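You operate a simulated robot arm through the tools that you are given. There is no shell and no other tool.

You are at the controls of a simulated robot arm. One attempt, no reset.

## Task
Put the small open mixing jar on the finishing bench away on the bench left of the sink. Fetch the white weigh boat from the finishing bench and set it on the bench in front of the tall mixer. Open the caps drawer, take the white cap from the inside of the caps drawer and put it on the top of the glass slab, then shut the drawer. Put the small mixing jar on the finishing bench away on the bench left of the tall mixer. Press the tare button two times. Put the white stopper on the bench left of the sink. Any order will do. Set down upright: small open mixing jar, small mixing jar.
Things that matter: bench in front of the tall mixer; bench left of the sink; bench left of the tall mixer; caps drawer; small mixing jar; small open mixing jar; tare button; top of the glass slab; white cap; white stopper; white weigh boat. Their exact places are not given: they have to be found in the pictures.

The check looks at the end state, three seconds after you hand in, the way a careful person would. Anything else that was tipped, shoved, dropped, spilled or broken makes it a failure. A push-on lid holds only when it is set on centred and level and pressed home; a screw cap is set on level and turned clockwise until tight.

## Robot
A 5-joint arm with a three-finger gripper on a trunk, on a base that drives. Base frame: it is fixed to the floor where the robot stands at the start and does not move with it; the origin is under the middle of the robot, x ahead of it, y to its left, z up. Lengths are in m, angles in degrees, forces in N, time in s.
With the tool pointing down near the work surface it reaches from about 0.22 to 0.62 m from the robot's upright axis, wherever it stands. Its first joint turns from -166.0 to 166.0 degrees. Places, roughly: bench in front of the tall mixer [2.5, 1.1, 0.9]; bench left of the sink [3.5, -2.1, 0.9]; bench left of the tall mixer [2.1, 1.3, 0.9]; caps drawer [-1, 1.8, 0.8]; small mixing jar [-1, 2, 1]; small open mixing jar [-2, 2.25, 1]; tare button [-0.4, 1.6, 1]; top of the glass slab (20x24 cm) [0.2, 1.6, 0.92]; white cap (5x5x3 cm) [-1.2, 1.9, 0.7]; white stopper (3x3x3 cm) [4.2, -0.9, 0.9]; white weigh boat (12x9x4 cm) [-1.9, 2.1, 0.9]. The tool tilts only in the upright plane through the base axis and itself; it spins freely about its own axis. Payload 1.37 kg.
Tool frame: the origin (TCP) lies between the finger pads and is the grasp point; the fingertips stand 0.016 m ahead of it; z points along the fingers, y is the line along which they close. The gripper opens to 0.101 m. The gripper's body begins 0.082 m behind the TCP.
Orientation is that of the tool frame in the base frame, as a unit quaternion [x, y, z, w]. With the fingers straight down and closing along the base's y, the tool's x points along the base's -x, its y along +y and its z along -z.

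## Interface
- The arm moves only by the tool send_rows. Its argument "plan" is a list of rows, each a list of 7 numbers: the turn, a rotation vector about the tool's x, y, z in degrees, then the shift along the tool's x, y, z in m, then the gripper command, from -1 (fully open) to 1 (shut), values between in proportion. In form: [[wx, wy, wz, x, y, z, jaw], ...]. A call has 1 to 20 rows; each row is the pose to reach, as a shift and turn from the pose commanded when the call began, along the tool's axes at that moment. Rows are played at 5 a second. More than 0.05 m and 8.6 degrees between two rows, or a gripper value outside its range, and nothing of the call is played. A pose out of reach is approached as far as the arm can. The call stops where the force on the tool passes 40 N (or 10 N more than at its start, if that is more) or the arm is blocked; 0.2 s more then pass. The fingers move at their own pace (about 0.045 m/s each) and stop on an object; they squeeze with about 26 N. The grip force told is the motor's: it shows also when the fingers shut on nothing. Time passes only in rows, and 0.2 s behind the last, so rows that repeat a pose let the fingers close. The reply holds the time, the measured pose of the TCP, the force on the tool along the base axes, the opening and the grip force, in the units named above and with some noise, with the torque about the TCP (base axes, N m) and any sound that the robot's microphone picked up, and new pictures: "show" is both (left out), scene, wrist or none.
- Cameras (640 x 400 px; columns grow to the right, rows downward): "scene" is now at [0.0277, 0.1564, 1.5272]; the picture's right is [-0.21, -0.98, 0.00], its down [-0.52, 0.11, -0.85] and it looks along [0.83, -0.18, -0.53] (base axes); focal length 278 px, centre (320, 200). "wrist" rides on the gripper at [0.072, 0.02, -0.104] in the tool frame; the picture's right is [-0.26, 0.96, 0.00], its down [-0.76, -0.21, -0.62] and it looks along [-0.60, -0.16, 0.78] (tool axes); focal length 265 px, centre (320, 200).
- raise_lower(by): slides the trunk up (or, below 0, down) by that many m; the arm and the scene camera ride with it, the base frame stays. It gives what a move gives, with no picture.
- base_move(legs): drives the robot by 1 to 6 legs, each [ahead, left, turn to the left] in m, m and degrees, along the robot's own axes; the way and the turn of a leg run together, so that a leg with both is an arc; at most 1.5 m and 180 degrees a leg. The arm and the cameras ride along, it lands a little off, and it stops where it bumps. It gives what a move gives, and a new picture of the scene camera.
- pan_tilt(pan, tilt): turns the head with the scene camera to pan (to the left, within 155 degrees either way) and tilt (down, from -29 to 69), counted from straight ahead of the robot. It gives what a move gives, and a new picture of the scene camera.
- point_at(camera, pixels): for up to 12 pixels [column, row] of the newest picture of that camera ("zoom" is the newest enlarged one), the place [x, y, z] in the base frame of the surface seen there, good to about 0.003 m. It takes no simulated time.
- close_up(camera, box): a new picture of the part [left, top, right, bottom] of that camera's present view, enlarged. It takes no simulated time.
- close_job(): hands the job in; it is judged then, once.

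Open the gripper and draw the arm clear of the work before you hand the job in, unless the task says otherwise.

The tools are called after "Call:" as name(argument=value, ...) on one line, values as JSON. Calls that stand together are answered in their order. send_rows: Moves the arm, as the interface text tells. Its arguments: {"type":"object","properties":{"plan":{"type":"array","items":{"type":"array","items":{"type":"number"}}},"show":{"type":"string","enum":["both","scene","wrist","none"]}},"required":["plan"]} The other tools are called the same way: raise_lower (by) slides the trunk up or down; base_move (legs) drives the base; pan_tilt (pan, tilt) turns the head that bears the scene camera; point_at (camera, pixels) gives the place of the surface under pixels of a picture; close_up (camera, box) takes an enlarged picture of a part of a camera's view; close_job () hands the job in.

At the start:

```text
clock: 0.0
tool_pos: [0.4143, 0.1298, 1.1542]
ee_rot: [0.0, 1.0, -0.001, 0.0]
force: [-0.1, 0.5, -0.3]
torque: [0.0, -0.03, 0.0]
opening: 0.1006
finger_force: 0.1
trunk travel left (down, up): [-0.45, 0.14]
robot x, y, heading: [0.0024, -0.0025, -0.1]
head pan, tilt: [-12.2, 31.9]
```

scene: 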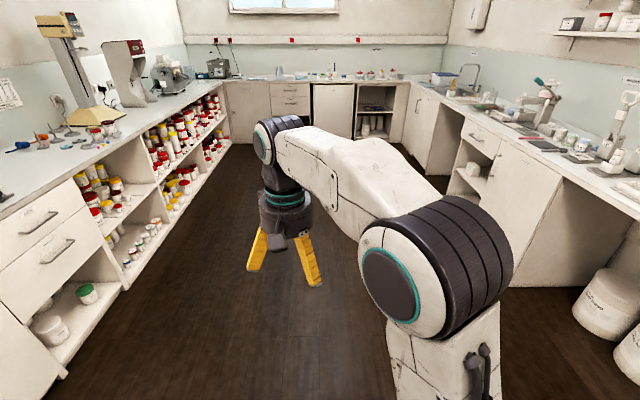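
wrist: 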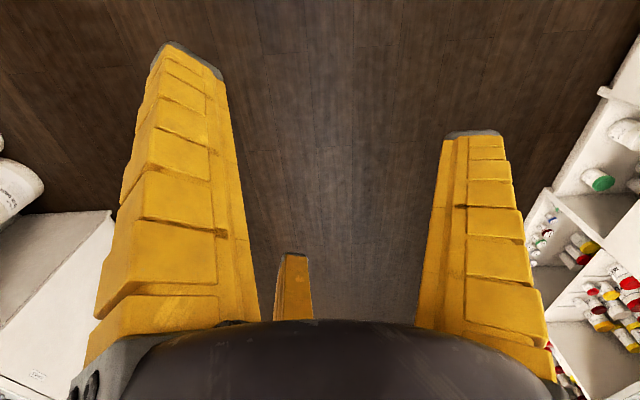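

The scene shows the left bench with the mixers and the sink bench at the far right. I'll look around to the left first.

Call:
pan_tilt(pan=90, tilt=25)

Call:
pan_tilt(pan=140, tilt=20)

Call:
pan_tilt(pan=35, tilt=20)

Call:
pan_tilt(pan=-20, tilt=12)

Call:
pan_tilt(pan=-90, tilt=25)

```text
clock: 1.8
tool_pos: [0.4159, 0.1285, 1.154]
ee_rot: [0.001, 1.0, 0.001, 0.0]
force: [0.5, 0.4, 1.0]
torque: [0.0, 0.0, -0.04]
opening: 0.1006
finger_force: 0.0
trunk travel left (down, up): [-0.45, 0.14]
robot x, y, heading: [0.0025, 0.0003, -0.1]
head pan, tilt: [90.0, 25.0]
```

scene: 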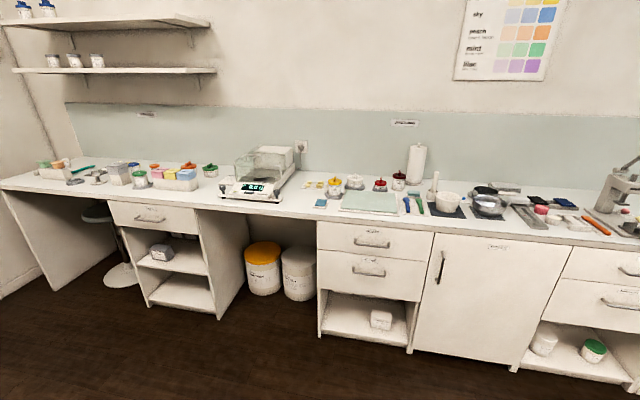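

```text
clock: 3.0
tool_pos: [0.4162, 0.1304, 1.1541]
ee_rot: [0.0, 1.0, -0.001, 0.0]
force: [0.5, 0.3, 0.3]
torque: [-0.02, 0.02, 0.0]
opening: 0.1006
finger_force: 0.0
trunk travel left (down, up): [-0.45, 0.14]
robot x, y, heading: [0.0034, -0.0004, -0.1]
head pan, tilt: [140.0, 20.0]
```

scene: 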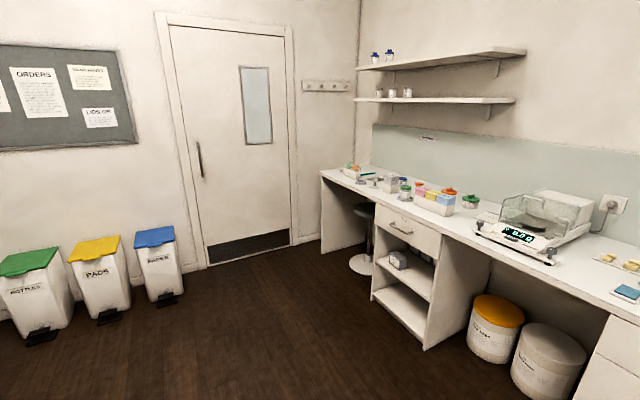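

```text
clock: 4.8
tool_pos: [0.4155, 0.1286, 1.1544]
ee_rot: [0.0, 1.0, 0.0, 0.0]
force: [0.1, -0.1, 1.1]
torque: [-0.02, 0.0, 0.01]
opening: 0.1005
finger_force: 0.0
trunk travel left (down, up): [-0.45, 0.14]
robot x, y, heading: [0.0017, -0.0021, 0.0]
head pan, tilt: [35.0, 20.0]
```

scene: 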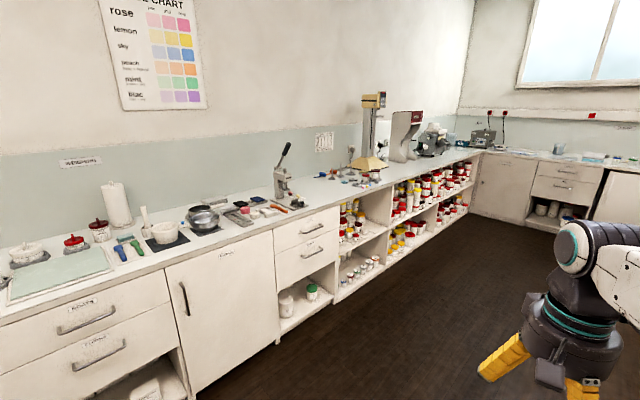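

```text
clock: 6.0
tool_pos: [0.4157, 0.1302, 1.1541]
ee_rot: [0.0, 1.0, -0.001, 0.0]
force: [0.2, 0.7, -0.3]
torque: [-0.04, -0.03, 0.01]
opening: 0.1005
finger_force: 0.1
trunk travel left (down, up): [-0.45, 0.14]
robot x, y, heading: [0.0003, -0.0038, 0.2]
head pan, tilt: [-20.0, 12.0]
```

scene: 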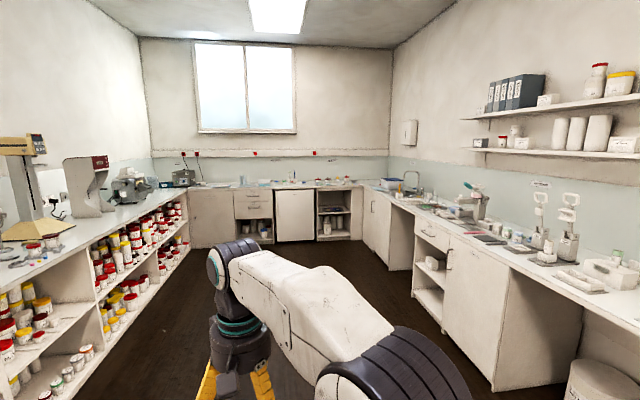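

```text
clock: 7.4
tool_pos: [0.4148, 0.1301, 1.1529]
ee_rot: [0.0, 1.0, 0.0, 0.0]
force: [-0.4, -0.1, -0.2]
torque: [-0.01, 0.04, -0.03]
opening: 0.1007
finger_force: 0.1
trunk travel left (down, up): [-0.45, 0.14]
robot x, y, heading: [0.0023, -0.0002, -0.2]
head pan, tilt: [-90.0, 25.0]
```

scene: 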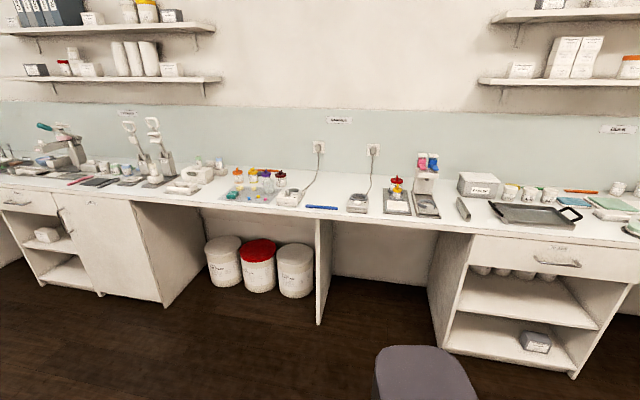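

I'll look at the left wall's finishing bench with close-ups.

Call:
pan_tilt(pan=115, tilt=25)

Call:
close_up(camera="scene", box=[120, 120, 360, 270])

Call:
close_up(camera="scene", box=[340, 130, 640, 320])

```text
clock: 10.4
tool_pos: [0.4158, 0.1292, 1.1539]
ee_rot: [0.0, 1.0, 0.0, 0.001]
force: [0.2, 0.3, 0.3]
torque: [-0.02, 0.0, 0.02]
opening: 0.1009
finger_force: 0.0
trunk travel left (down, up): [-0.45, 0.14]
robot x, y, heading: [0.0006, -0.0027, 0.1]
head pan, tilt: [115.0, 25.0]
```

scene: 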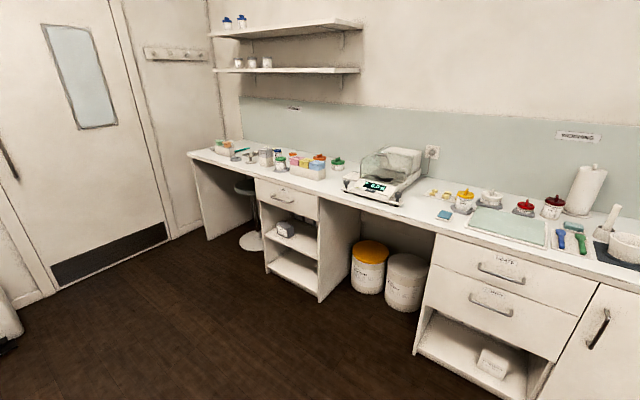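

```text
2.67 times, centred on (240, 195) of scene
```

zoom: 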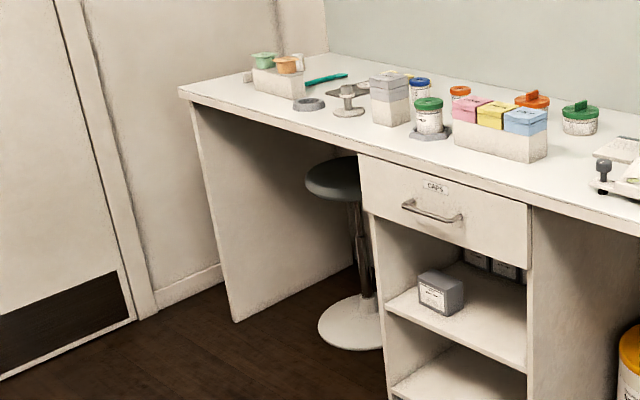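

```text
2.11 times, centred on (490, 225) of scene
```

zoom: 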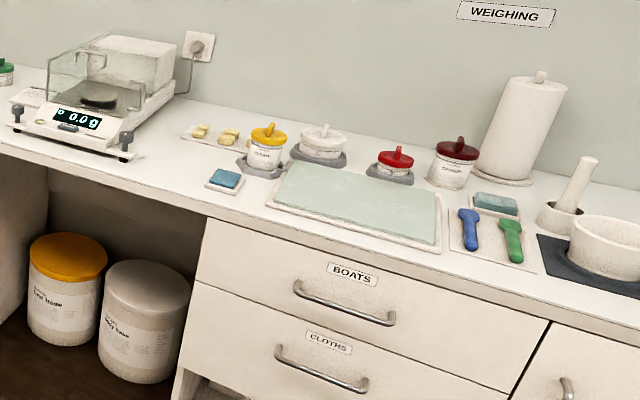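

The caps drawer handle is near (283,198) and the balance near (378,188). I'll measure key points.

Call:
point_at(camera="scene", pixels=[[283, 198], [260, 180], [318, 199], [340, 196], [375, 186], [189, 155], [440, 235], [510, 228], [281, 160], [337, 162], [245, 154], [490, 268]])

Call:
base_move(legs=[[0, 0, 90]])

```text
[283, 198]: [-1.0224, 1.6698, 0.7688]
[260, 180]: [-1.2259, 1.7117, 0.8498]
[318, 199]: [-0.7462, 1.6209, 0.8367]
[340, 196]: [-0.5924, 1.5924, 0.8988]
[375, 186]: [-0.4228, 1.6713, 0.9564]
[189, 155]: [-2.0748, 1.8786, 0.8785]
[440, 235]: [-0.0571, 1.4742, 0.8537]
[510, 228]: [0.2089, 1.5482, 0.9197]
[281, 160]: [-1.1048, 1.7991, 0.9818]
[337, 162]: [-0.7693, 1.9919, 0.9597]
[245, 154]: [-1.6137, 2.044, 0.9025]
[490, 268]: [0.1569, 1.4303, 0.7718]
```

```text
clock: 14.7
tool_pos: [-0.13, 0.4149, 1.153]
ee_rot: [0.708, -0.707, 0.0, 0.0]
force: [-0.2, -0.5, 0.0]
torque: [0.0, 0.03, -0.03]
opening: 0.1005
finger_force: 0.0
trunk travel left (down, up): [-0.45, 0.14]
robot x, y, heading: [-0.007, 0.0035, 90.3]
head pan, tilt: [115.0, 25.0]
```

scene: 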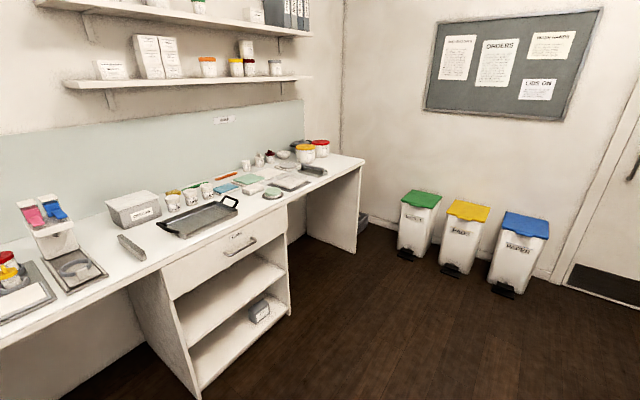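

The bench front edge runs at about -11.4° to base x (line t≈1.43 along the normal). I'll turn square to it, then drive toward the finishing bench.

Call:
base_move(legs=[[0, 0, -11.7], [0, 1.4, 0], [0.8, 0, 0]])

Call:
pan_tilt(pan=20, tilt=35)

```text
clock: 26.3
tool_pos: [-1.2479, 1.5019, 1.1535]
ee_rot: [-0.63, 0.776, 0.0, 0.0]
force: [0.1, -0.4, -0.5]
torque: [-0.04, -0.01, 0.01]
opening: 0.1003
finger_force: 0.1
trunk travel left (down, up): [-0.45, 0.14]
robot x, y, heading: [-1.2067, 1.0675, 78.0]
head pan, tilt: [115.0, 25.0]
```

scene: 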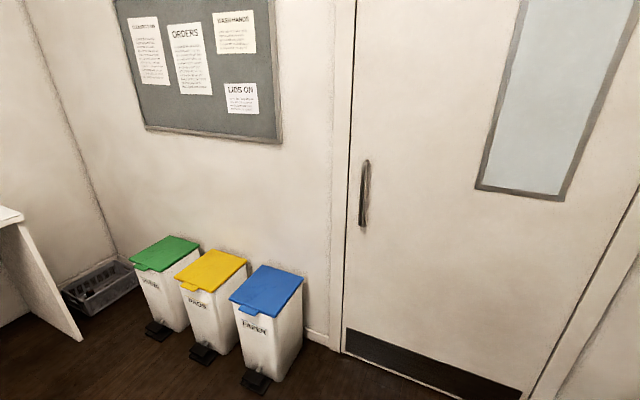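

```text
clock: 28.0
tool_pos: [-1.2488, 1.5008, 1.1541]
ee_rot: [-0.629, 0.777, 0.0, -0.001]
force: [0.0, -0.1, 0.0]
torque: [0.0, -0.01, 0.01]
opening: 0.1005
finger_force: 0.1
trunk travel left (down, up): [-0.45, 0.14]
robot x, y, heading: [-1.2075, 1.0712, 78.1]
head pan, tilt: [20.0, 35.0]
```

scene: 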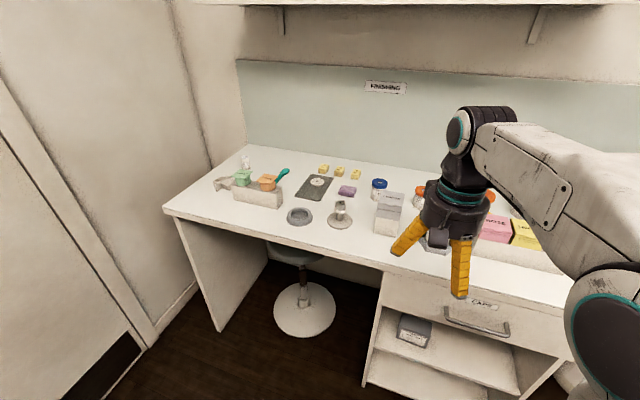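

Now the finishing bench is in clear view at (160–480, 150–250). I'll enlarge it.

Call:
close_up(camera="scene", box=[200, 140, 360, 240])

Call:
close_up(camera="scene", box=[340, 150, 580, 300])

Call:
pan_tilt(pan=-25, tilt=35)

```text
4.00 times, centred on (280, 190) of scene
```

zoom: 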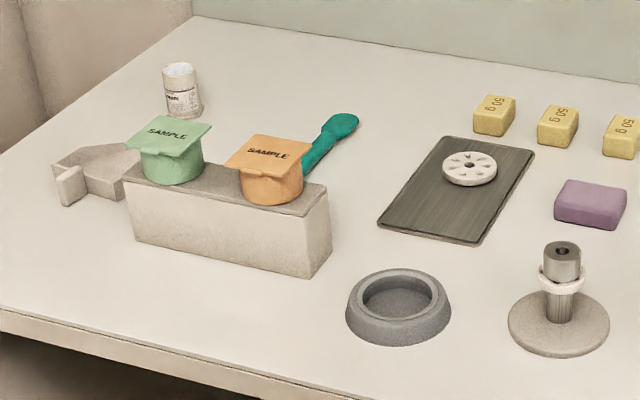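

```text
2.67 times, centred on (460, 225) of scene
```

zoom: 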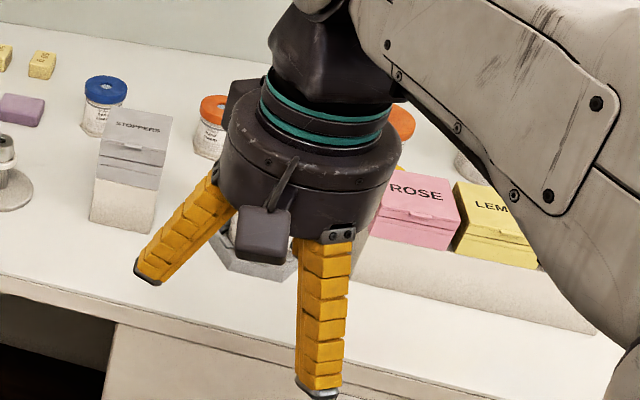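

```text
clock: 29.1
tool_pos: [-1.2481, 1.5004, 1.1535]
ee_rot: [-0.63, 0.776, 0.0, 0.0]
force: [-0.2, 1.3, -0.7]
torque: [0.05, -0.04, 0.0]
opening: 0.1006
finger_force: 0.1
trunk travel left (down, up): [-0.45, 0.14]
robot x, y, heading: [-1.2072, 1.0666, 77.9]
head pan, tilt: [-25.0, 35.0]
```

scene: 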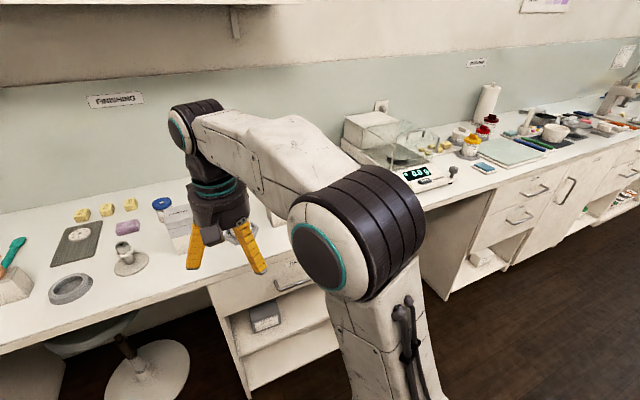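

The arm hides the jars around x=-1. I'll drive a little right and look left at them.

Call:
base_move(legs=[[-0.1, -0.55, 0]])

Call:
pan_tilt(pan=28, tilt=32)

Call:
close_up(camera="scene", box=[200, 120, 440, 270])

```text
clock: 32.3
tool_pos: [-0.7294, 1.2901, 1.1534]
ee_rot: [-0.631, 0.776, 0.0, 0.001]
force: [0.2, 0.4, 0.1]
torque: [-0.01, -0.01, -0.02]
opening: 0.1005
finger_force: 0.1
trunk travel left (down, up): [-0.45, 0.14]
robot x, y, heading: [-0.6858, 0.8614, 78.2]
head pan, tilt: [-25.0, 35.0]
```

scene: 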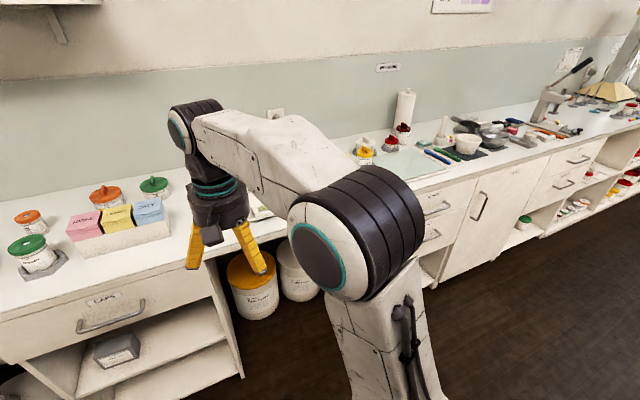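

```text
clock: 33.6
tool_pos: [-0.7297, 1.2902, 1.1529]
ee_rot: [-0.632, 0.775, 0.0, 0.0]
force: [-0.4, 0.5, -0.5]
torque: [0.0, -0.03, 0.03]
opening: 0.1006
finger_force: 0.1
trunk travel left (down, up): [-0.45, 0.14]
robot x, y, heading: [-0.686, 0.8585, 78.3]
head pan, tilt: [28.0, 32.0]
```

scene: 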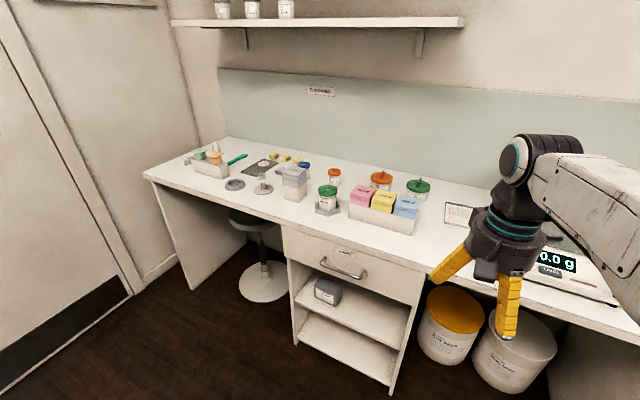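

```text
2.67 times, centred on (320, 195) of scene
```

zoom: 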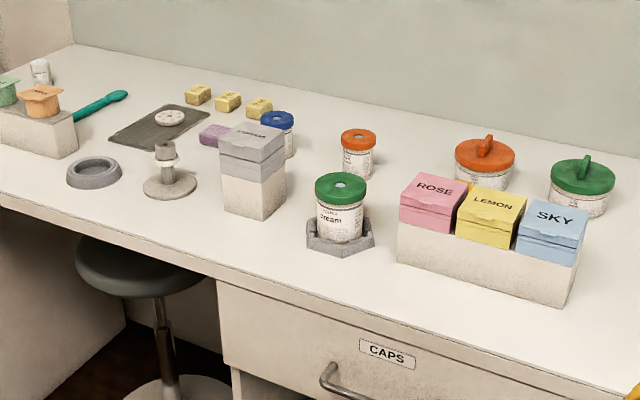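

I'll measure the jars and zoom in on labels.

Call:
point_at(camera="zoom", pixels=[[278, 118], [359, 137], [341, 186], [485, 155], [583, 175], [40, 70], [440, 205], [94, 172], [165, 185], [250, 150], [350, 375], [165, 118]])

Call:
close_up(camera="scene", box=[290, 155, 354, 195])

Call:
close_up(camera="scene", box=[370, 165, 450, 215])

Call:
close_up(camera="scene", box=[170, 130, 250, 180])

```text
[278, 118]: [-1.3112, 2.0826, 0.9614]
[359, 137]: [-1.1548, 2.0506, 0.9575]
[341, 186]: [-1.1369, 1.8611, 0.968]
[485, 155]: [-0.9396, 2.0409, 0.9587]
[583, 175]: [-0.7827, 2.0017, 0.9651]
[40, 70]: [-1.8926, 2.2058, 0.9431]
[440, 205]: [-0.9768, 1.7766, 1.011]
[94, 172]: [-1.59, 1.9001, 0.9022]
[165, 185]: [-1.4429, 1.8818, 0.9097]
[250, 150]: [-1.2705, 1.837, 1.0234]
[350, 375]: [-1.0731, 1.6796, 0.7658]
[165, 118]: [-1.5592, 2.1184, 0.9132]
```

```text
10.00 times, centred on (322, 175) of scene
```

zoom: 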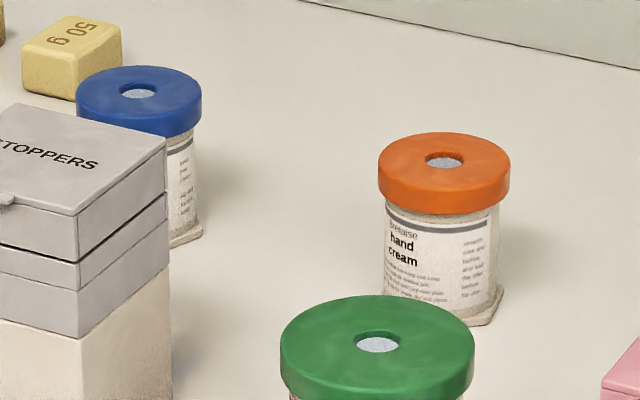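

```text
8.00 times, centred on (410, 190) of scene
```

zoom: 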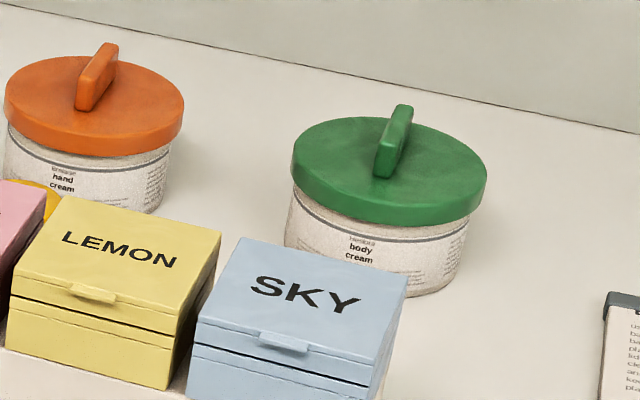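

```text
8.00 times, centred on (210, 155) of scene
```

zoom: 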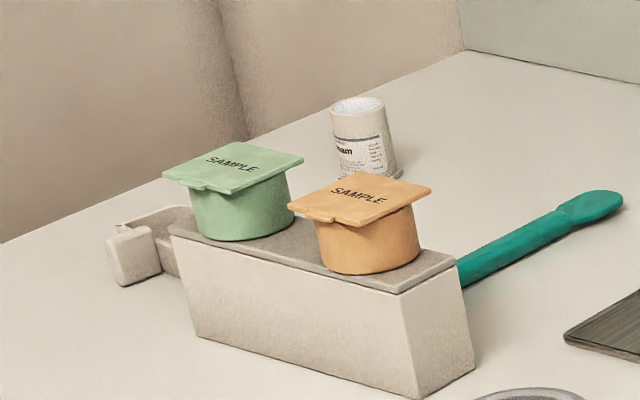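

The holed-lid small jars are orange (-1.155,2.05) and blue (-1.31,2.08); I'll settle that later. First the drawer: measure the handle seen around (320–367, 262–277).

Call:
close_up(camera="scene", box=[270, 220, 430, 320])

```text
4.00 times, centred on (350, 270) of scene
```

zoom: 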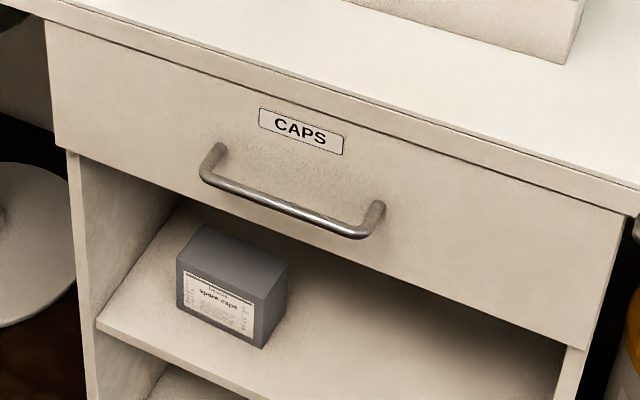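

Measure the bar ends, the drawer face and the bench edge.

Call:
point_at(camera="zoom", pixels=[[206, 177], [285, 209], [360, 234], [300, 130], [300, 240], [50, 30], [620, 220], [60, 140], [560, 340], [330, 62], [220, 147], [376, 205]])

```text
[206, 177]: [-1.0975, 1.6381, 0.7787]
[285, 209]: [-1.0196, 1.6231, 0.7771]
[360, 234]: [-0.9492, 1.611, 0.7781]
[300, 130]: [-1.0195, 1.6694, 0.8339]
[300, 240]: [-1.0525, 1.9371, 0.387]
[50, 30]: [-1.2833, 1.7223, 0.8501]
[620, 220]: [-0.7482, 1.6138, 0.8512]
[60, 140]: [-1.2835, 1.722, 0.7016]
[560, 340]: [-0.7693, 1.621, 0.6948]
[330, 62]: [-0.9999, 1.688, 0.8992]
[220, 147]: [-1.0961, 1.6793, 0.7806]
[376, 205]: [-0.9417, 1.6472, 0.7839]
```

The bar centre is at about (-1.02,1.623,0.778), the drawer face at t≈1.435. I'll pitch the tool to horizontal and centre it ahead of the robot, at a safe height here.

Call:
send_rows(plan=[[0, -8.18, 0, -0.012, -0.0117, 0, -1], [0, -16.36, 0, -0.024, -0.0235, 0, -1], [0, -24.54, 0, -0.036, -0.0352, 0, -1], [0, -32.7, 0, -0.048, -0.047, 0, -1], [0, -40.9, 0, -0.06, -0.0586, 0, -1], [0, -49.1, 0, -0.072, -0.0704, 0, -1], [0, -57.3, 0, -0.084, -0.082, 0, -1], [0, -65.5, 0, -0.096, -0.0938, 0, -1], [0, -73.6, 0, -0.108, -0.1055, 0, -1], [0, -81.8, 0, -0.12, -0.117, 0, -1], [0, -90, 0, -0.13, -0.129, 0, -1], [0, -90, 0, -0.13, -0.129, 0, -1]])

```text
clock: 36.2
tool_pos: [-0.5765, 1.3903, 1.1537]
ee_rot: [-0.446, 0.548, 0.447, 0.549]
force: [-0.4, -0.2, -0.3]
torque: [0.01, 0.0, -0.01]
opening: 0.1005
finger_force: 0.1
out of reach, approached as far as the arm can: row 1, 2, 3, 4, 5, 6, 7, 8, 9, 10
trunk travel left (down, up): [-0.45, 0.14]
robot x, y, heading: [-0.6842, 0.8585, 78.3]
head pan, tilt: [28.0, 32.0]
```

scene: 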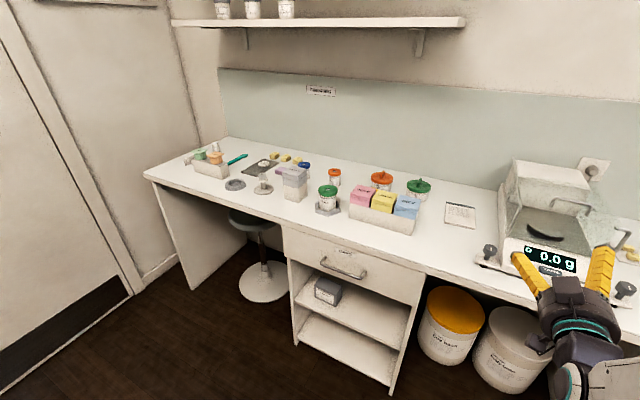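
wrist: 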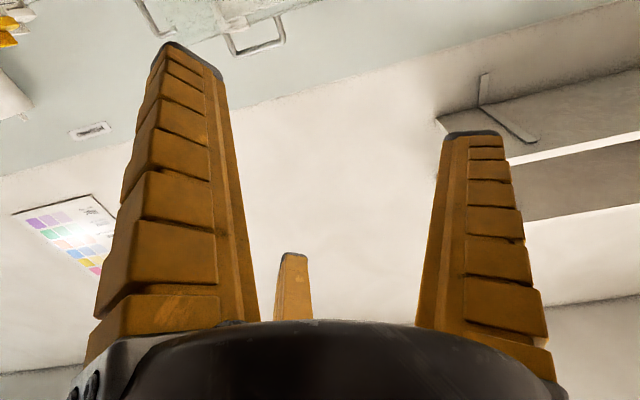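

Tool is now horizontal. I'll roll it 90° so the fingers close vertically, lower the trunk to handle height and slide left to line up with the handle.

Call:
send_rows(plan=[[0, 0, 8.5, 0, 0, 0, -1], [0, 0, 17, 0, 0, 0, -1], [0, 0, 25.5, 0, 0, 0, -1], [0, 0, 34, 0, 0, 0, -1], [0, 0, 42.5, 0, 0, 0, -1], [0, 0, 51, 0, 0, 0, -1], [0, 0, 59.5, 0, 0, 0, -1], [0, 0, 68, 0, 0, 0, -1], [0, 0, 76.5, 0, 0, 0, -1], [0, 0, 85, 0, 0, 0, -1], [0, 0, 90, 0, 0, 0, -1]], show="none")

Call:
raise_lower(by=-0.376)

Call:
base_move(legs=[[0, 0.48, 0.3]])

```text
clock: 38.6
tool_pos: [-0.5765, 1.3916, 1.1544]
ee_rot: [0.073, 0.703, 0.704, 0.071]
force: [0.6, -0.4, 0.3]
torque: [0.01, 0.01, -0.01]
opening: 0.1007
finger_force: 0.1
trunk travel left (down, up): [-0.45, 0.14]
robot x, y, heading: [-0.6853, 0.8573, 78.1]
head pan, tilt: [28.0, 32.0]
```

```text
clock: 42.2
tool_pos: [-0.5754, 1.3918, 0.7785]
ee_rot: [0.072, 0.703, 0.703, 0.073]
force: [0.7, 0.3, -0.1]
torque: [-0.02, -0.01, 0.02]
opening: 0.1008
finger_force: 0.0
trunk travel left (down, up): [-0.074, 0.516]
robot x, y, heading: [-0.6882, 0.8594, 78.2]
head pan, tilt: [28.0, 32.0]
```

```text
clock: 45.0
tool_pos: [-1.043, 1.4864, 0.7776]
ee_rot: [0.071, 0.703, 0.704, 0.07]
force: [1.1, 0.5, -0.7]
torque: [0.01, -0.01, -0.02]
opening: 0.1003
finger_force: 0.1
trunk travel left (down, up): [-0.074, 0.516]
robot x, y, heading: [-1.1499, 0.9551, 78.7]
head pan, tilt: [28.0, 32.0]
```

scene: 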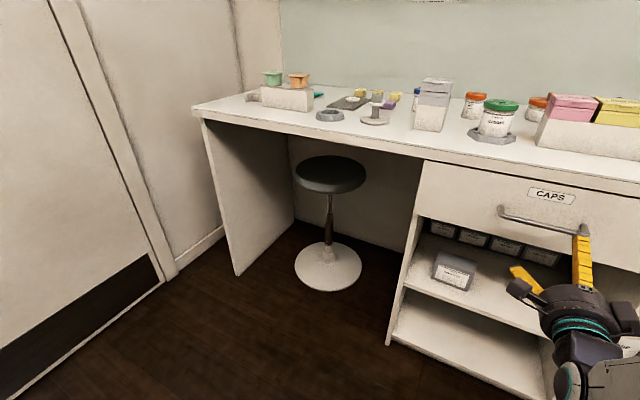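

TCP is at t≈1.251, aligned with the handle at s≈-1.32. I'll drive ahead 0.1 m, then advance the last bit by arm.

Call:
base_move(legs=[[0.1, 0, 0]])

Call:
send_rows(plan=[[0, 0, 0, 0, 0, 0.01, -1], [0, 0, 0, 0, 0, 0.02, -1]])

```text
clock: 46.2
tool_pos: [-1.0226, 1.5866, 0.7775]
ee_rot: [0.07, 0.704, 0.704, 0.07]
force: [-0.2, -1.0, -0.9]
torque: [0.03, 0.03, -0.01]
opening: 0.1008
finger_force: 0.1
trunk travel left (down, up): [-0.074, 0.516]
robot x, y, heading: [-1.1308, 1.0522, 78.4]
head pan, tilt: [28.0, 32.0]
```

scene: 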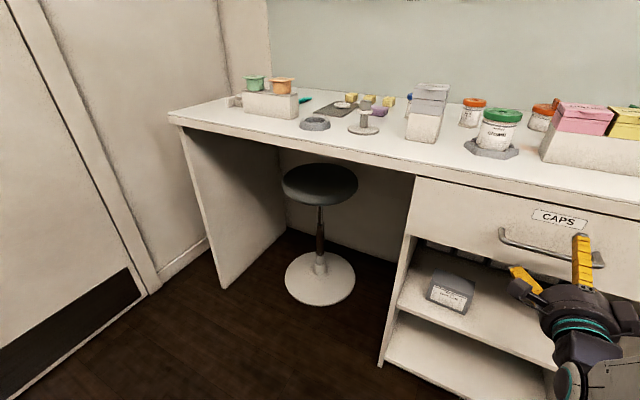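

```text
clock: 46.8
tool_pos: [-1.0189, 1.6059, 0.7785]
ee_rot: [0.071, 0.704, 0.703, 0.071]
force: [-0.4, -0.2, -0.4]
torque: [0.02, 0.0, 0.0]
opening: 0.1007
finger_force: 0.0
trunk travel left (down, up): [-0.074, 0.516]
robot x, y, heading: [-1.135, 1.0545, 78.5]
head pan, tilt: [28.0, 32.0]
```

scene: 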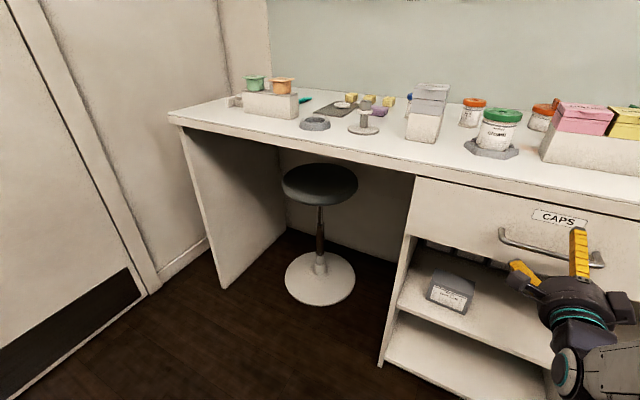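
wrist: 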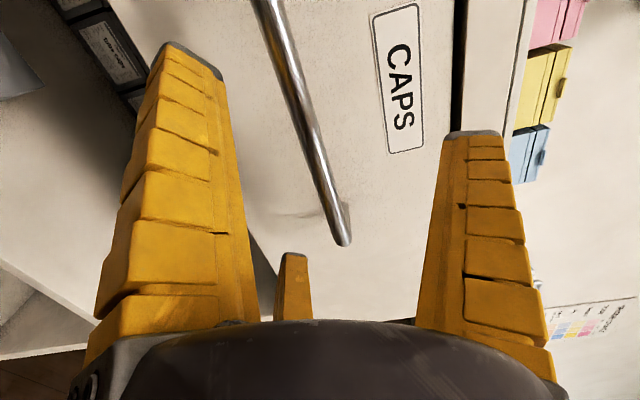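

The bar runs between the fingers in the wrist view (260,0)–(345,240). I'll advance 0.018 m and close on it.

Call:
send_rows(plan=[[0, 0, 0, 0, 0, 0.009, -1], [0, 0, 0, 0, 0, 0.018, -1], [0, 0, 0, 0, 0, 0.018, 1], [0, 0, 0, 0, 0, 0.018, 1], [0, 0, 0, 0, 0, 0.018, 1], [0, 0, 0, 0, 0, 0.018, 1], [0, 0, 0, 0, 0, 0.018, 1], [0, 0, 0, 0, 0, 0.018, 1], [0, 0, 0, 0, 0, 0.018, 1]])

```text
clock: 48.8
tool_pos: [-1.0147, 1.6243, 0.7739]
ee_rot: [0.071, 0.709, 0.699, 0.07]
force: [1.5, 0.0, -22.9]
torque: [0.01, 0.03, -0.02]
opening: 0.0166
finger_force: 28.4
trunk travel left (down, up): [-0.074, 0.516]
robot x, y, heading: [-1.1279, 1.0522, 78.4]
head pan, tilt: [28.0, 32.0]
```

scene: 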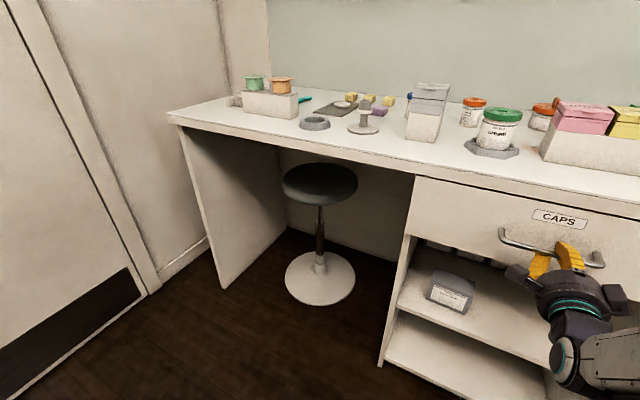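
wrist: 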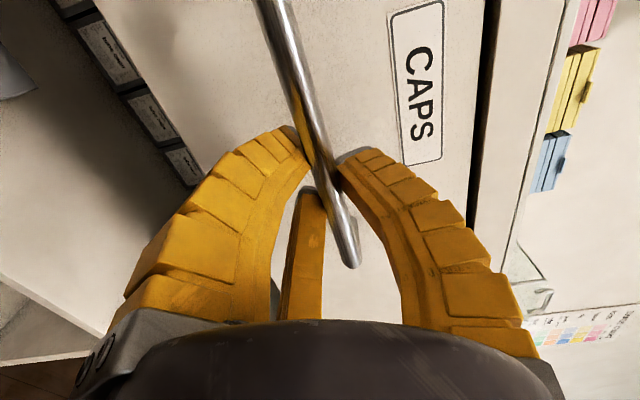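

Gripped the bar (opening 0.0166). I'll relieve the vertical load by lowering 4.5 mm, then pull by driving back.

Call:
send_rows(plan=[[0, 0, 0, 0, -0.0045, 0, 1], [0, 0, 0, 0, -0.0045, 0, 1]], show="none")

Call:
base_move(legs=[[-0.12, 0, 0]])

```text
clock: 49.4
tool_pos: [-1.0152, 1.6246, 0.7729]
ee_rot: [0.071, 0.704, 0.703, 0.071]
force: [3.4, 0.7, -12.9]
torque: [-0.02, 0.0, -0.01]
opening: 0.0157
finger_force: 27.8
trunk travel left (down, up): [-0.074, 0.516]
robot x, y, heading: [-1.1292, 1.0511, 78.6]
head pan, tilt: [28.0, 32.0]
```

```text
clock: 50.6
tool_pos: [-1.0375, 1.5083, 0.773]
ee_rot: [0.071, 0.705, 0.702, 0.071]
force: [3.4, -1.2, -11.5]
torque: [-0.01, -0.01, -0.01]
opening: 0.0155
finger_force: 28.4
trunk travel left (down, up): [-0.074, 0.516]
robot x, y, heading: [-1.1569, 0.9341, 78.8]
head pan, tilt: [28.0, 32.0]
```

scene: 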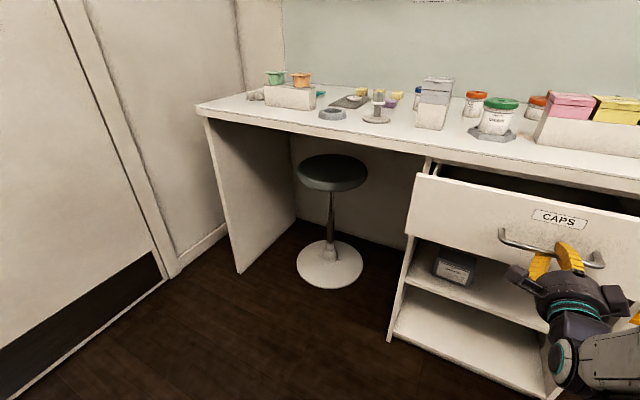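

The drawer follows the pull. I'll pull another 0.15 m and look in.

Call:
base_move(legs=[[-0.14, 0, 0]])

Call:
pan_tilt(pan=0, tilt=40)

```text
clock: 51.9
tool_pos: [-1.066, 1.3703, 0.7722]
ee_rot: [0.071, 0.704, 0.703, 0.071]
force: [-2.5, 0.7, -4.3]
torque: [0.05, 0.0, 0.04]
opening: 0.0153
finger_force: 28.1
trunk travel left (down, up): [-0.074, 0.516]
robot x, y, heading: [-1.185, 0.802, 78.3]
head pan, tilt: [28.0, 32.0]
```

scene: 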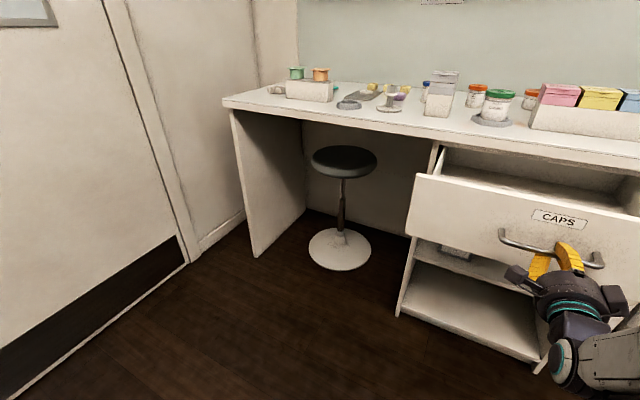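

```text
clock: 52.9
tool_pos: [-1.067, 1.37, 0.7725]
ee_rot: [0.071, 0.704, 0.703, 0.07]
force: [-0.9, 0.3, -0.8]
torque: [0.05, -0.02, 0.02]
opening: 0.0151
finger_force: 28.3
trunk travel left (down, up): [-0.074, 0.516]
robot x, y, heading: [-1.1802, 0.7987, 78.1]
head pan, tilt: [0.0, 40.0]
```

scene: 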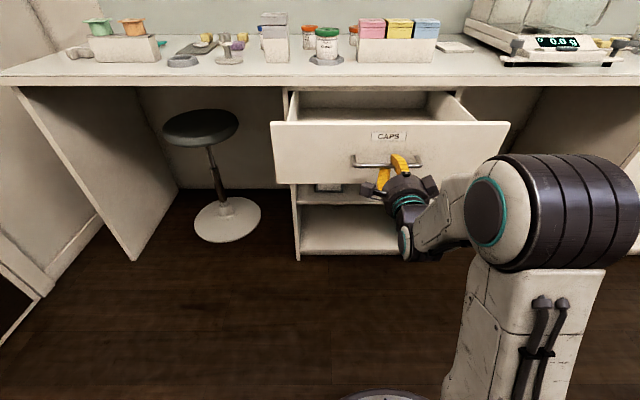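

Drawer opened ~0.26 m. I'll release the handle, back off, and raise the trunk to look inside.

Call:
send_rows(plan=[[0, 0, 0, 0, 0, 0, -1], [0, 0, 0, 0, 0, 0, -1], [0, 0, 0, 0, 0, 0, -1], [0, 0, 0, 0, 0, 0, -1], [0, 0, 0, 0, 0, -0.03, -1], [0, 0, 0, 0, 0, -0.07, -1]], show="none")

Call:
base_move(legs=[[-0.1, 0, 0]])

Call:
raise_lower(by=0.42)

Call:
pan_tilt(pan=-2, tilt=45)

```text
clock: 54.3
tool_pos: [-1.0779, 1.3107, 0.7776]
ee_rot: [0.072, 0.704, 0.703, 0.071]
force: [-0.3, 0.7, -0.3]
torque: [0.0, 0.0, 0.02]
opening: 0.1008
finger_force: 0.0
out of reach, approached as far as the arm can: row 6
trunk travel left (down, up): [-0.074, 0.516]
robot x, y, heading: [-1.1804, 0.8017, 78.3]
head pan, tilt: [0.0, 40.0]
```

```text
clock: 55.4
tool_pos: [-1.0974, 1.213, 0.7758]
ee_rot: [0.071, 0.704, 0.703, 0.071]
force: [1.1, -0.7, -0.4]
torque: [0.0, -0.01, -0.04]
opening: 0.1006
finger_force: 0.0
trunk travel left (down, up): [-0.074, 0.516]
robot x, y, heading: [-1.2011, 0.6995, 78.9]
head pan, tilt: [0.0, 40.0]
```

scene: 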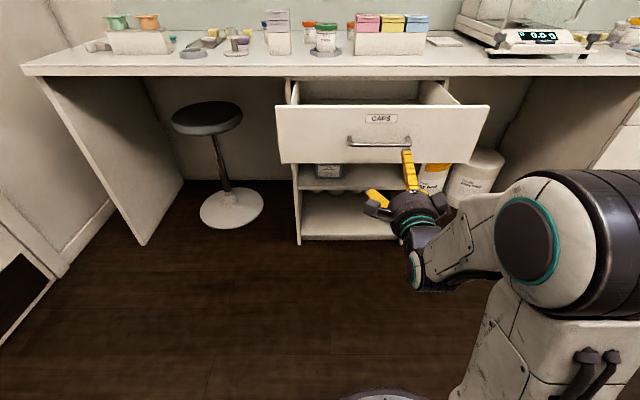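

```text
refused: 0.42 is not a number from -0.4 to 0.4
```

```text
clock: 56.1
tool_pos: [-1.098, 1.2131, 0.7757]
ee_rot: [0.071, 0.704, 0.703, 0.072]
force: [-0.1, -0.7, 0.2]
torque: [0.01, -0.02, 0.01]
opening: 0.1005
finger_force: 0.1
trunk travel left (down, up): [-0.074, 0.516]
robot x, y, heading: [-1.2035, 0.7, 78.5]
head pan, tilt: [-2.0, 45.0]
```

scene: 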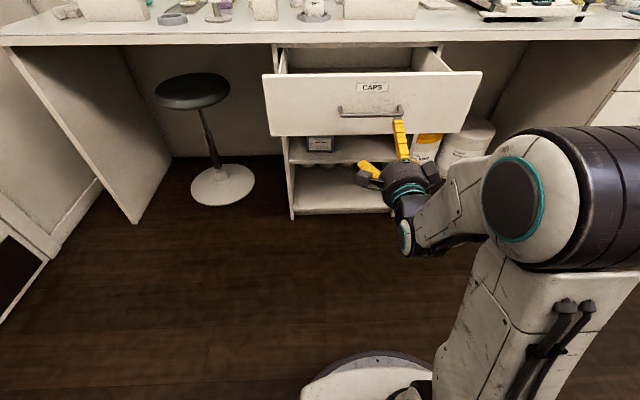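

Raise within the 0.4 limit and look down into the drawer.

Call:
raise_lower(by=0.4)

Call:
pan_tilt(pan=-2, tilt=42)

Call:
close_up(camera="scene", box=[240, 100, 480, 250])

```text
clock: 59.9
tool_pos: [-1.0972, 1.2137, 1.1763]
ee_rot: [0.071, 0.704, 0.703, 0.071]
force: [0.8, 0.4, 0.3]
torque: [0.0, -0.03, -0.02]
opening: 0.1006
finger_force: 0.0
trunk travel left (down, up): [-0.474, 0.116]
robot x, y, heading: [-1.2031, 0.6987, 78.5]
head pan, tilt: [-2.0, 45.0]
```

```text
clock: 60.5
tool_pos: [-1.0975, 1.212, 1.1766]
ee_rot: [0.072, 0.704, 0.703, 0.072]
force: [-0.2, -0.3, 0.3]
torque: [0.01, 0.01, 0.01]
opening: 0.1005
finger_force: 0.0
trunk travel left (down, up): [-0.474, 0.116]
robot x, y, heading: [-1.2023, 0.6996, 78.6]
head pan, tilt: [-2.0, 42.0]
```

scene: 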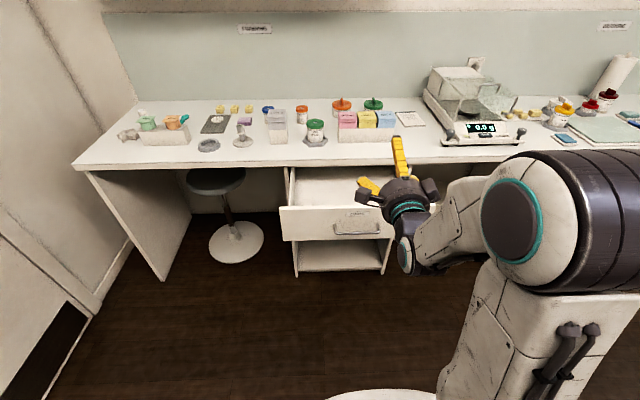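

```text
2.67 times, centred on (360, 175) of scene
```

zoom: 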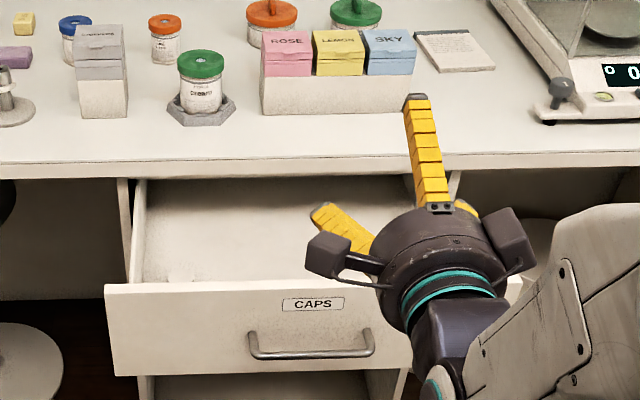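

I'll return the tool to pointing down (roll back, pitch down), then drive closer to see the drawer's inside.

Call:
send_rows(plan=[[0, 0, -8.5, 0, 0, 0, -1], [0, 0, -17, 0, 0, 0, -1], [0, 0, -25.5, 0, 0, 0, -1], [0, 0, -34, 0, 0, 0, -1], [0, 0, -42.5, 0, 0, 0, -1], [0, 0, -51, 0, 0, 0, -1], [0, 0, -59.5, 0, 0, 0, -1], [0, 0, -68, 0, 0, 0, -1], [0, 0, -76.5, 0, 0, 0, -1], [0, 0, -85, 0, 0, 0, -1], [0, 0, -90, 0, 0, 0, -1]], show="none")

Call:
send_rows(plan=[[0, 8.18, 0, 0, 0, -0.012, -1], [0, 16.36, 0, 0, 0, -0.024, -1], [0, 24.54, 0, 0, 0, -0.036, -1], [0, 32.7, 0, 0, 0, -0.048, -1], [0, 40.9, 0, 0, 0, -0.06, -1], [0, 49.1, 0, 0, 0, -0.072, -1], [0, 57.3, 0, 0, 0, -0.084, -1], [0, 65.5, 0, 0, 0, -0.096, -1], [0, 73.6, 0, 0, 0, -0.108, -1], [0, 81.8, 0, 0, 0, -0.12, -1], [0, 90, 0, 0, 0, -0.12, -1], [0, 90, 0, 0, 0, -0.12, -1]], show="none")

Call:
base_move(legs=[[0.25, 0, 0]])

Call:
pan_tilt(pan=0, tilt=55)

```text
clock: 62.9
tool_pos: [-1.098, 1.2132, 1.1767]
ee_rot: [-0.448, 0.548, 0.445, 0.548]
force: [0.4, 0.1, 0.0]
torque: [-0.01, 0.0, 0.02]
opening: 0.1006
finger_force: 0.1
trunk travel left (down, up): [-0.474, 0.116]
robot x, y, heading: [-1.1999, 0.6995, 78.6]
head pan, tilt: [-2.0, 42.0]
```

```text
clock: 65.5
tool_pos: [-1.1224, 1.0951, 1.1773]
ee_rot: [-0.632, 0.775, -0.001, -0.001]
force: [-0.4, -0.3, 0.2]
torque: [-0.01, 0.01, -0.03]
opening: 0.1006
finger_force: 0.0
trunk travel left (down, up): [-0.474, 0.116]
robot x, y, heading: [-1.2021, 0.7011, 78.3]
head pan, tilt: [-2.0, 42.0]
```

```text
clock: 67.3
tool_pos: [-1.0719, 1.3411, 1.1766]
ee_rot: [-0.632, 0.775, -0.001, -0.001]
force: [-0.1, 0.1, -0.9]
torque: [-0.04, -0.02, 0.0]
opening: 0.1003
finger_force: 0.1
trunk travel left (down, up): [-0.474, 0.116]
robot x, y, heading: [-1.1505, 0.9462, 78.5]
head pan, tilt: [-2.0, 42.0]
```

scene: 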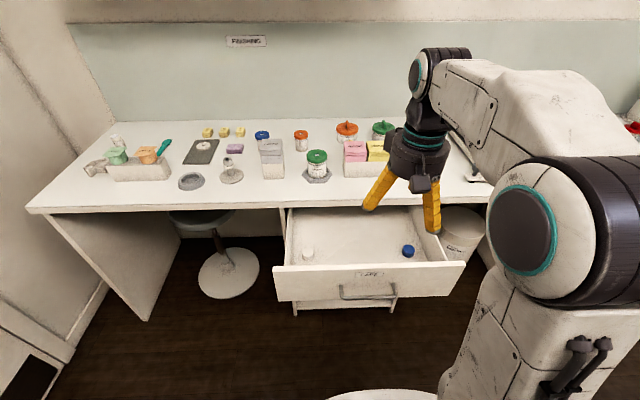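

```text
clock: 68.1
tool_pos: [-1.0723, 1.3398, 1.1787]
ee_rot: [-0.632, 0.775, -0.001, -0.001]
force: [-0.2, -0.7, 0.2]
torque: [0.01, 0.0, 0.02]
opening: 0.1006
finger_force: 0.1
trunk travel left (down, up): [-0.474, 0.116]
robot x, y, heading: [-1.1558, 0.9447, 78.5]
head pan, tilt: [0.0, 55.0]
```

scene: 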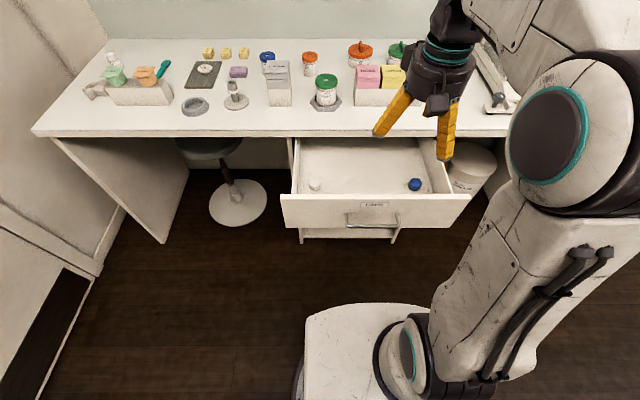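

White cap seen at (315,185) in the open drawer. Enlarge and measure.

Call:
close_up(camera="scene", box=[270, 130, 430, 230])

Call:
close_up(camera="scene", box=[70, 40, 230, 140])

```text
4.00 times, centred on (350, 180) of scene
```

zoom: 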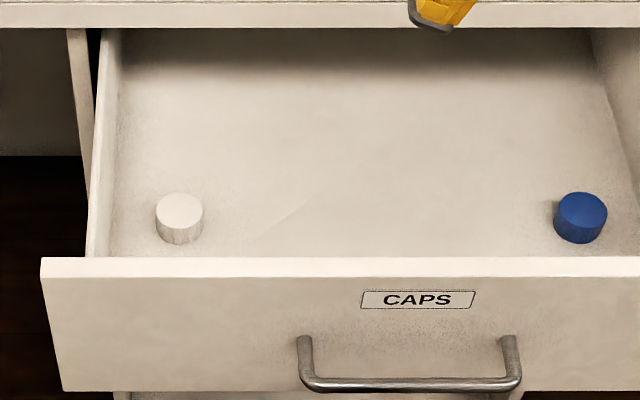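

```text
4.00 times, centred on (150, 90) of scene
```

zoom: 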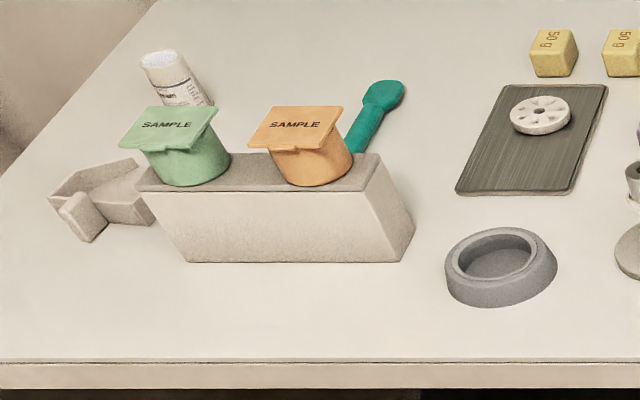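

Measure the cap and drawer edges via the scene picture.

Call:
close_up(camera="scene", box=[270, 130, 430, 230])

Call:
point_at(camera="zoom", pixels=[[179, 208], [179, 196], [179, 220], [160, 208], [198, 208], [300, 267], [240, 200], [100, 200], [330, 20], [580, 205]])

```text
4.00 times, centred on (350, 180) of scene
```

zoom: 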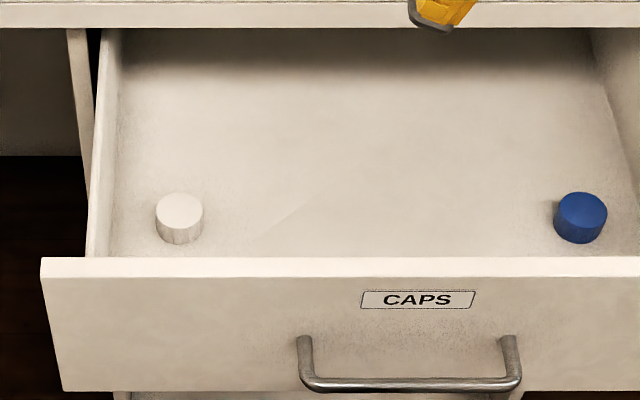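

```text
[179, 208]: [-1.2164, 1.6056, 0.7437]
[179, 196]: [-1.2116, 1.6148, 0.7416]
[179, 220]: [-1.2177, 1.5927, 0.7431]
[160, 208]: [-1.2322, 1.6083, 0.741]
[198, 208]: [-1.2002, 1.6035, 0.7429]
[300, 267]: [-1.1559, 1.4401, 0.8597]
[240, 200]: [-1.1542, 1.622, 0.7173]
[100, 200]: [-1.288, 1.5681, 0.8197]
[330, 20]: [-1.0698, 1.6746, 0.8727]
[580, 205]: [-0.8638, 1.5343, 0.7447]
```

Cap centre ≈(-1.216,1.605), top z 0.742. I check how far the robot's own base reaches, to know how close I may drive.

Call:
point_at(camera="scene", pixels=[[365, 308], [315, 320], [425, 308], [300, 380], [360, 250], [345, 222]])

```text
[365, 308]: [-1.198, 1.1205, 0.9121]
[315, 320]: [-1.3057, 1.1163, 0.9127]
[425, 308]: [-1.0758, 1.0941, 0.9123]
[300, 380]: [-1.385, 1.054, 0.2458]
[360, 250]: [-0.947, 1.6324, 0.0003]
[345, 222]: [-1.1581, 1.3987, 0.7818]
```

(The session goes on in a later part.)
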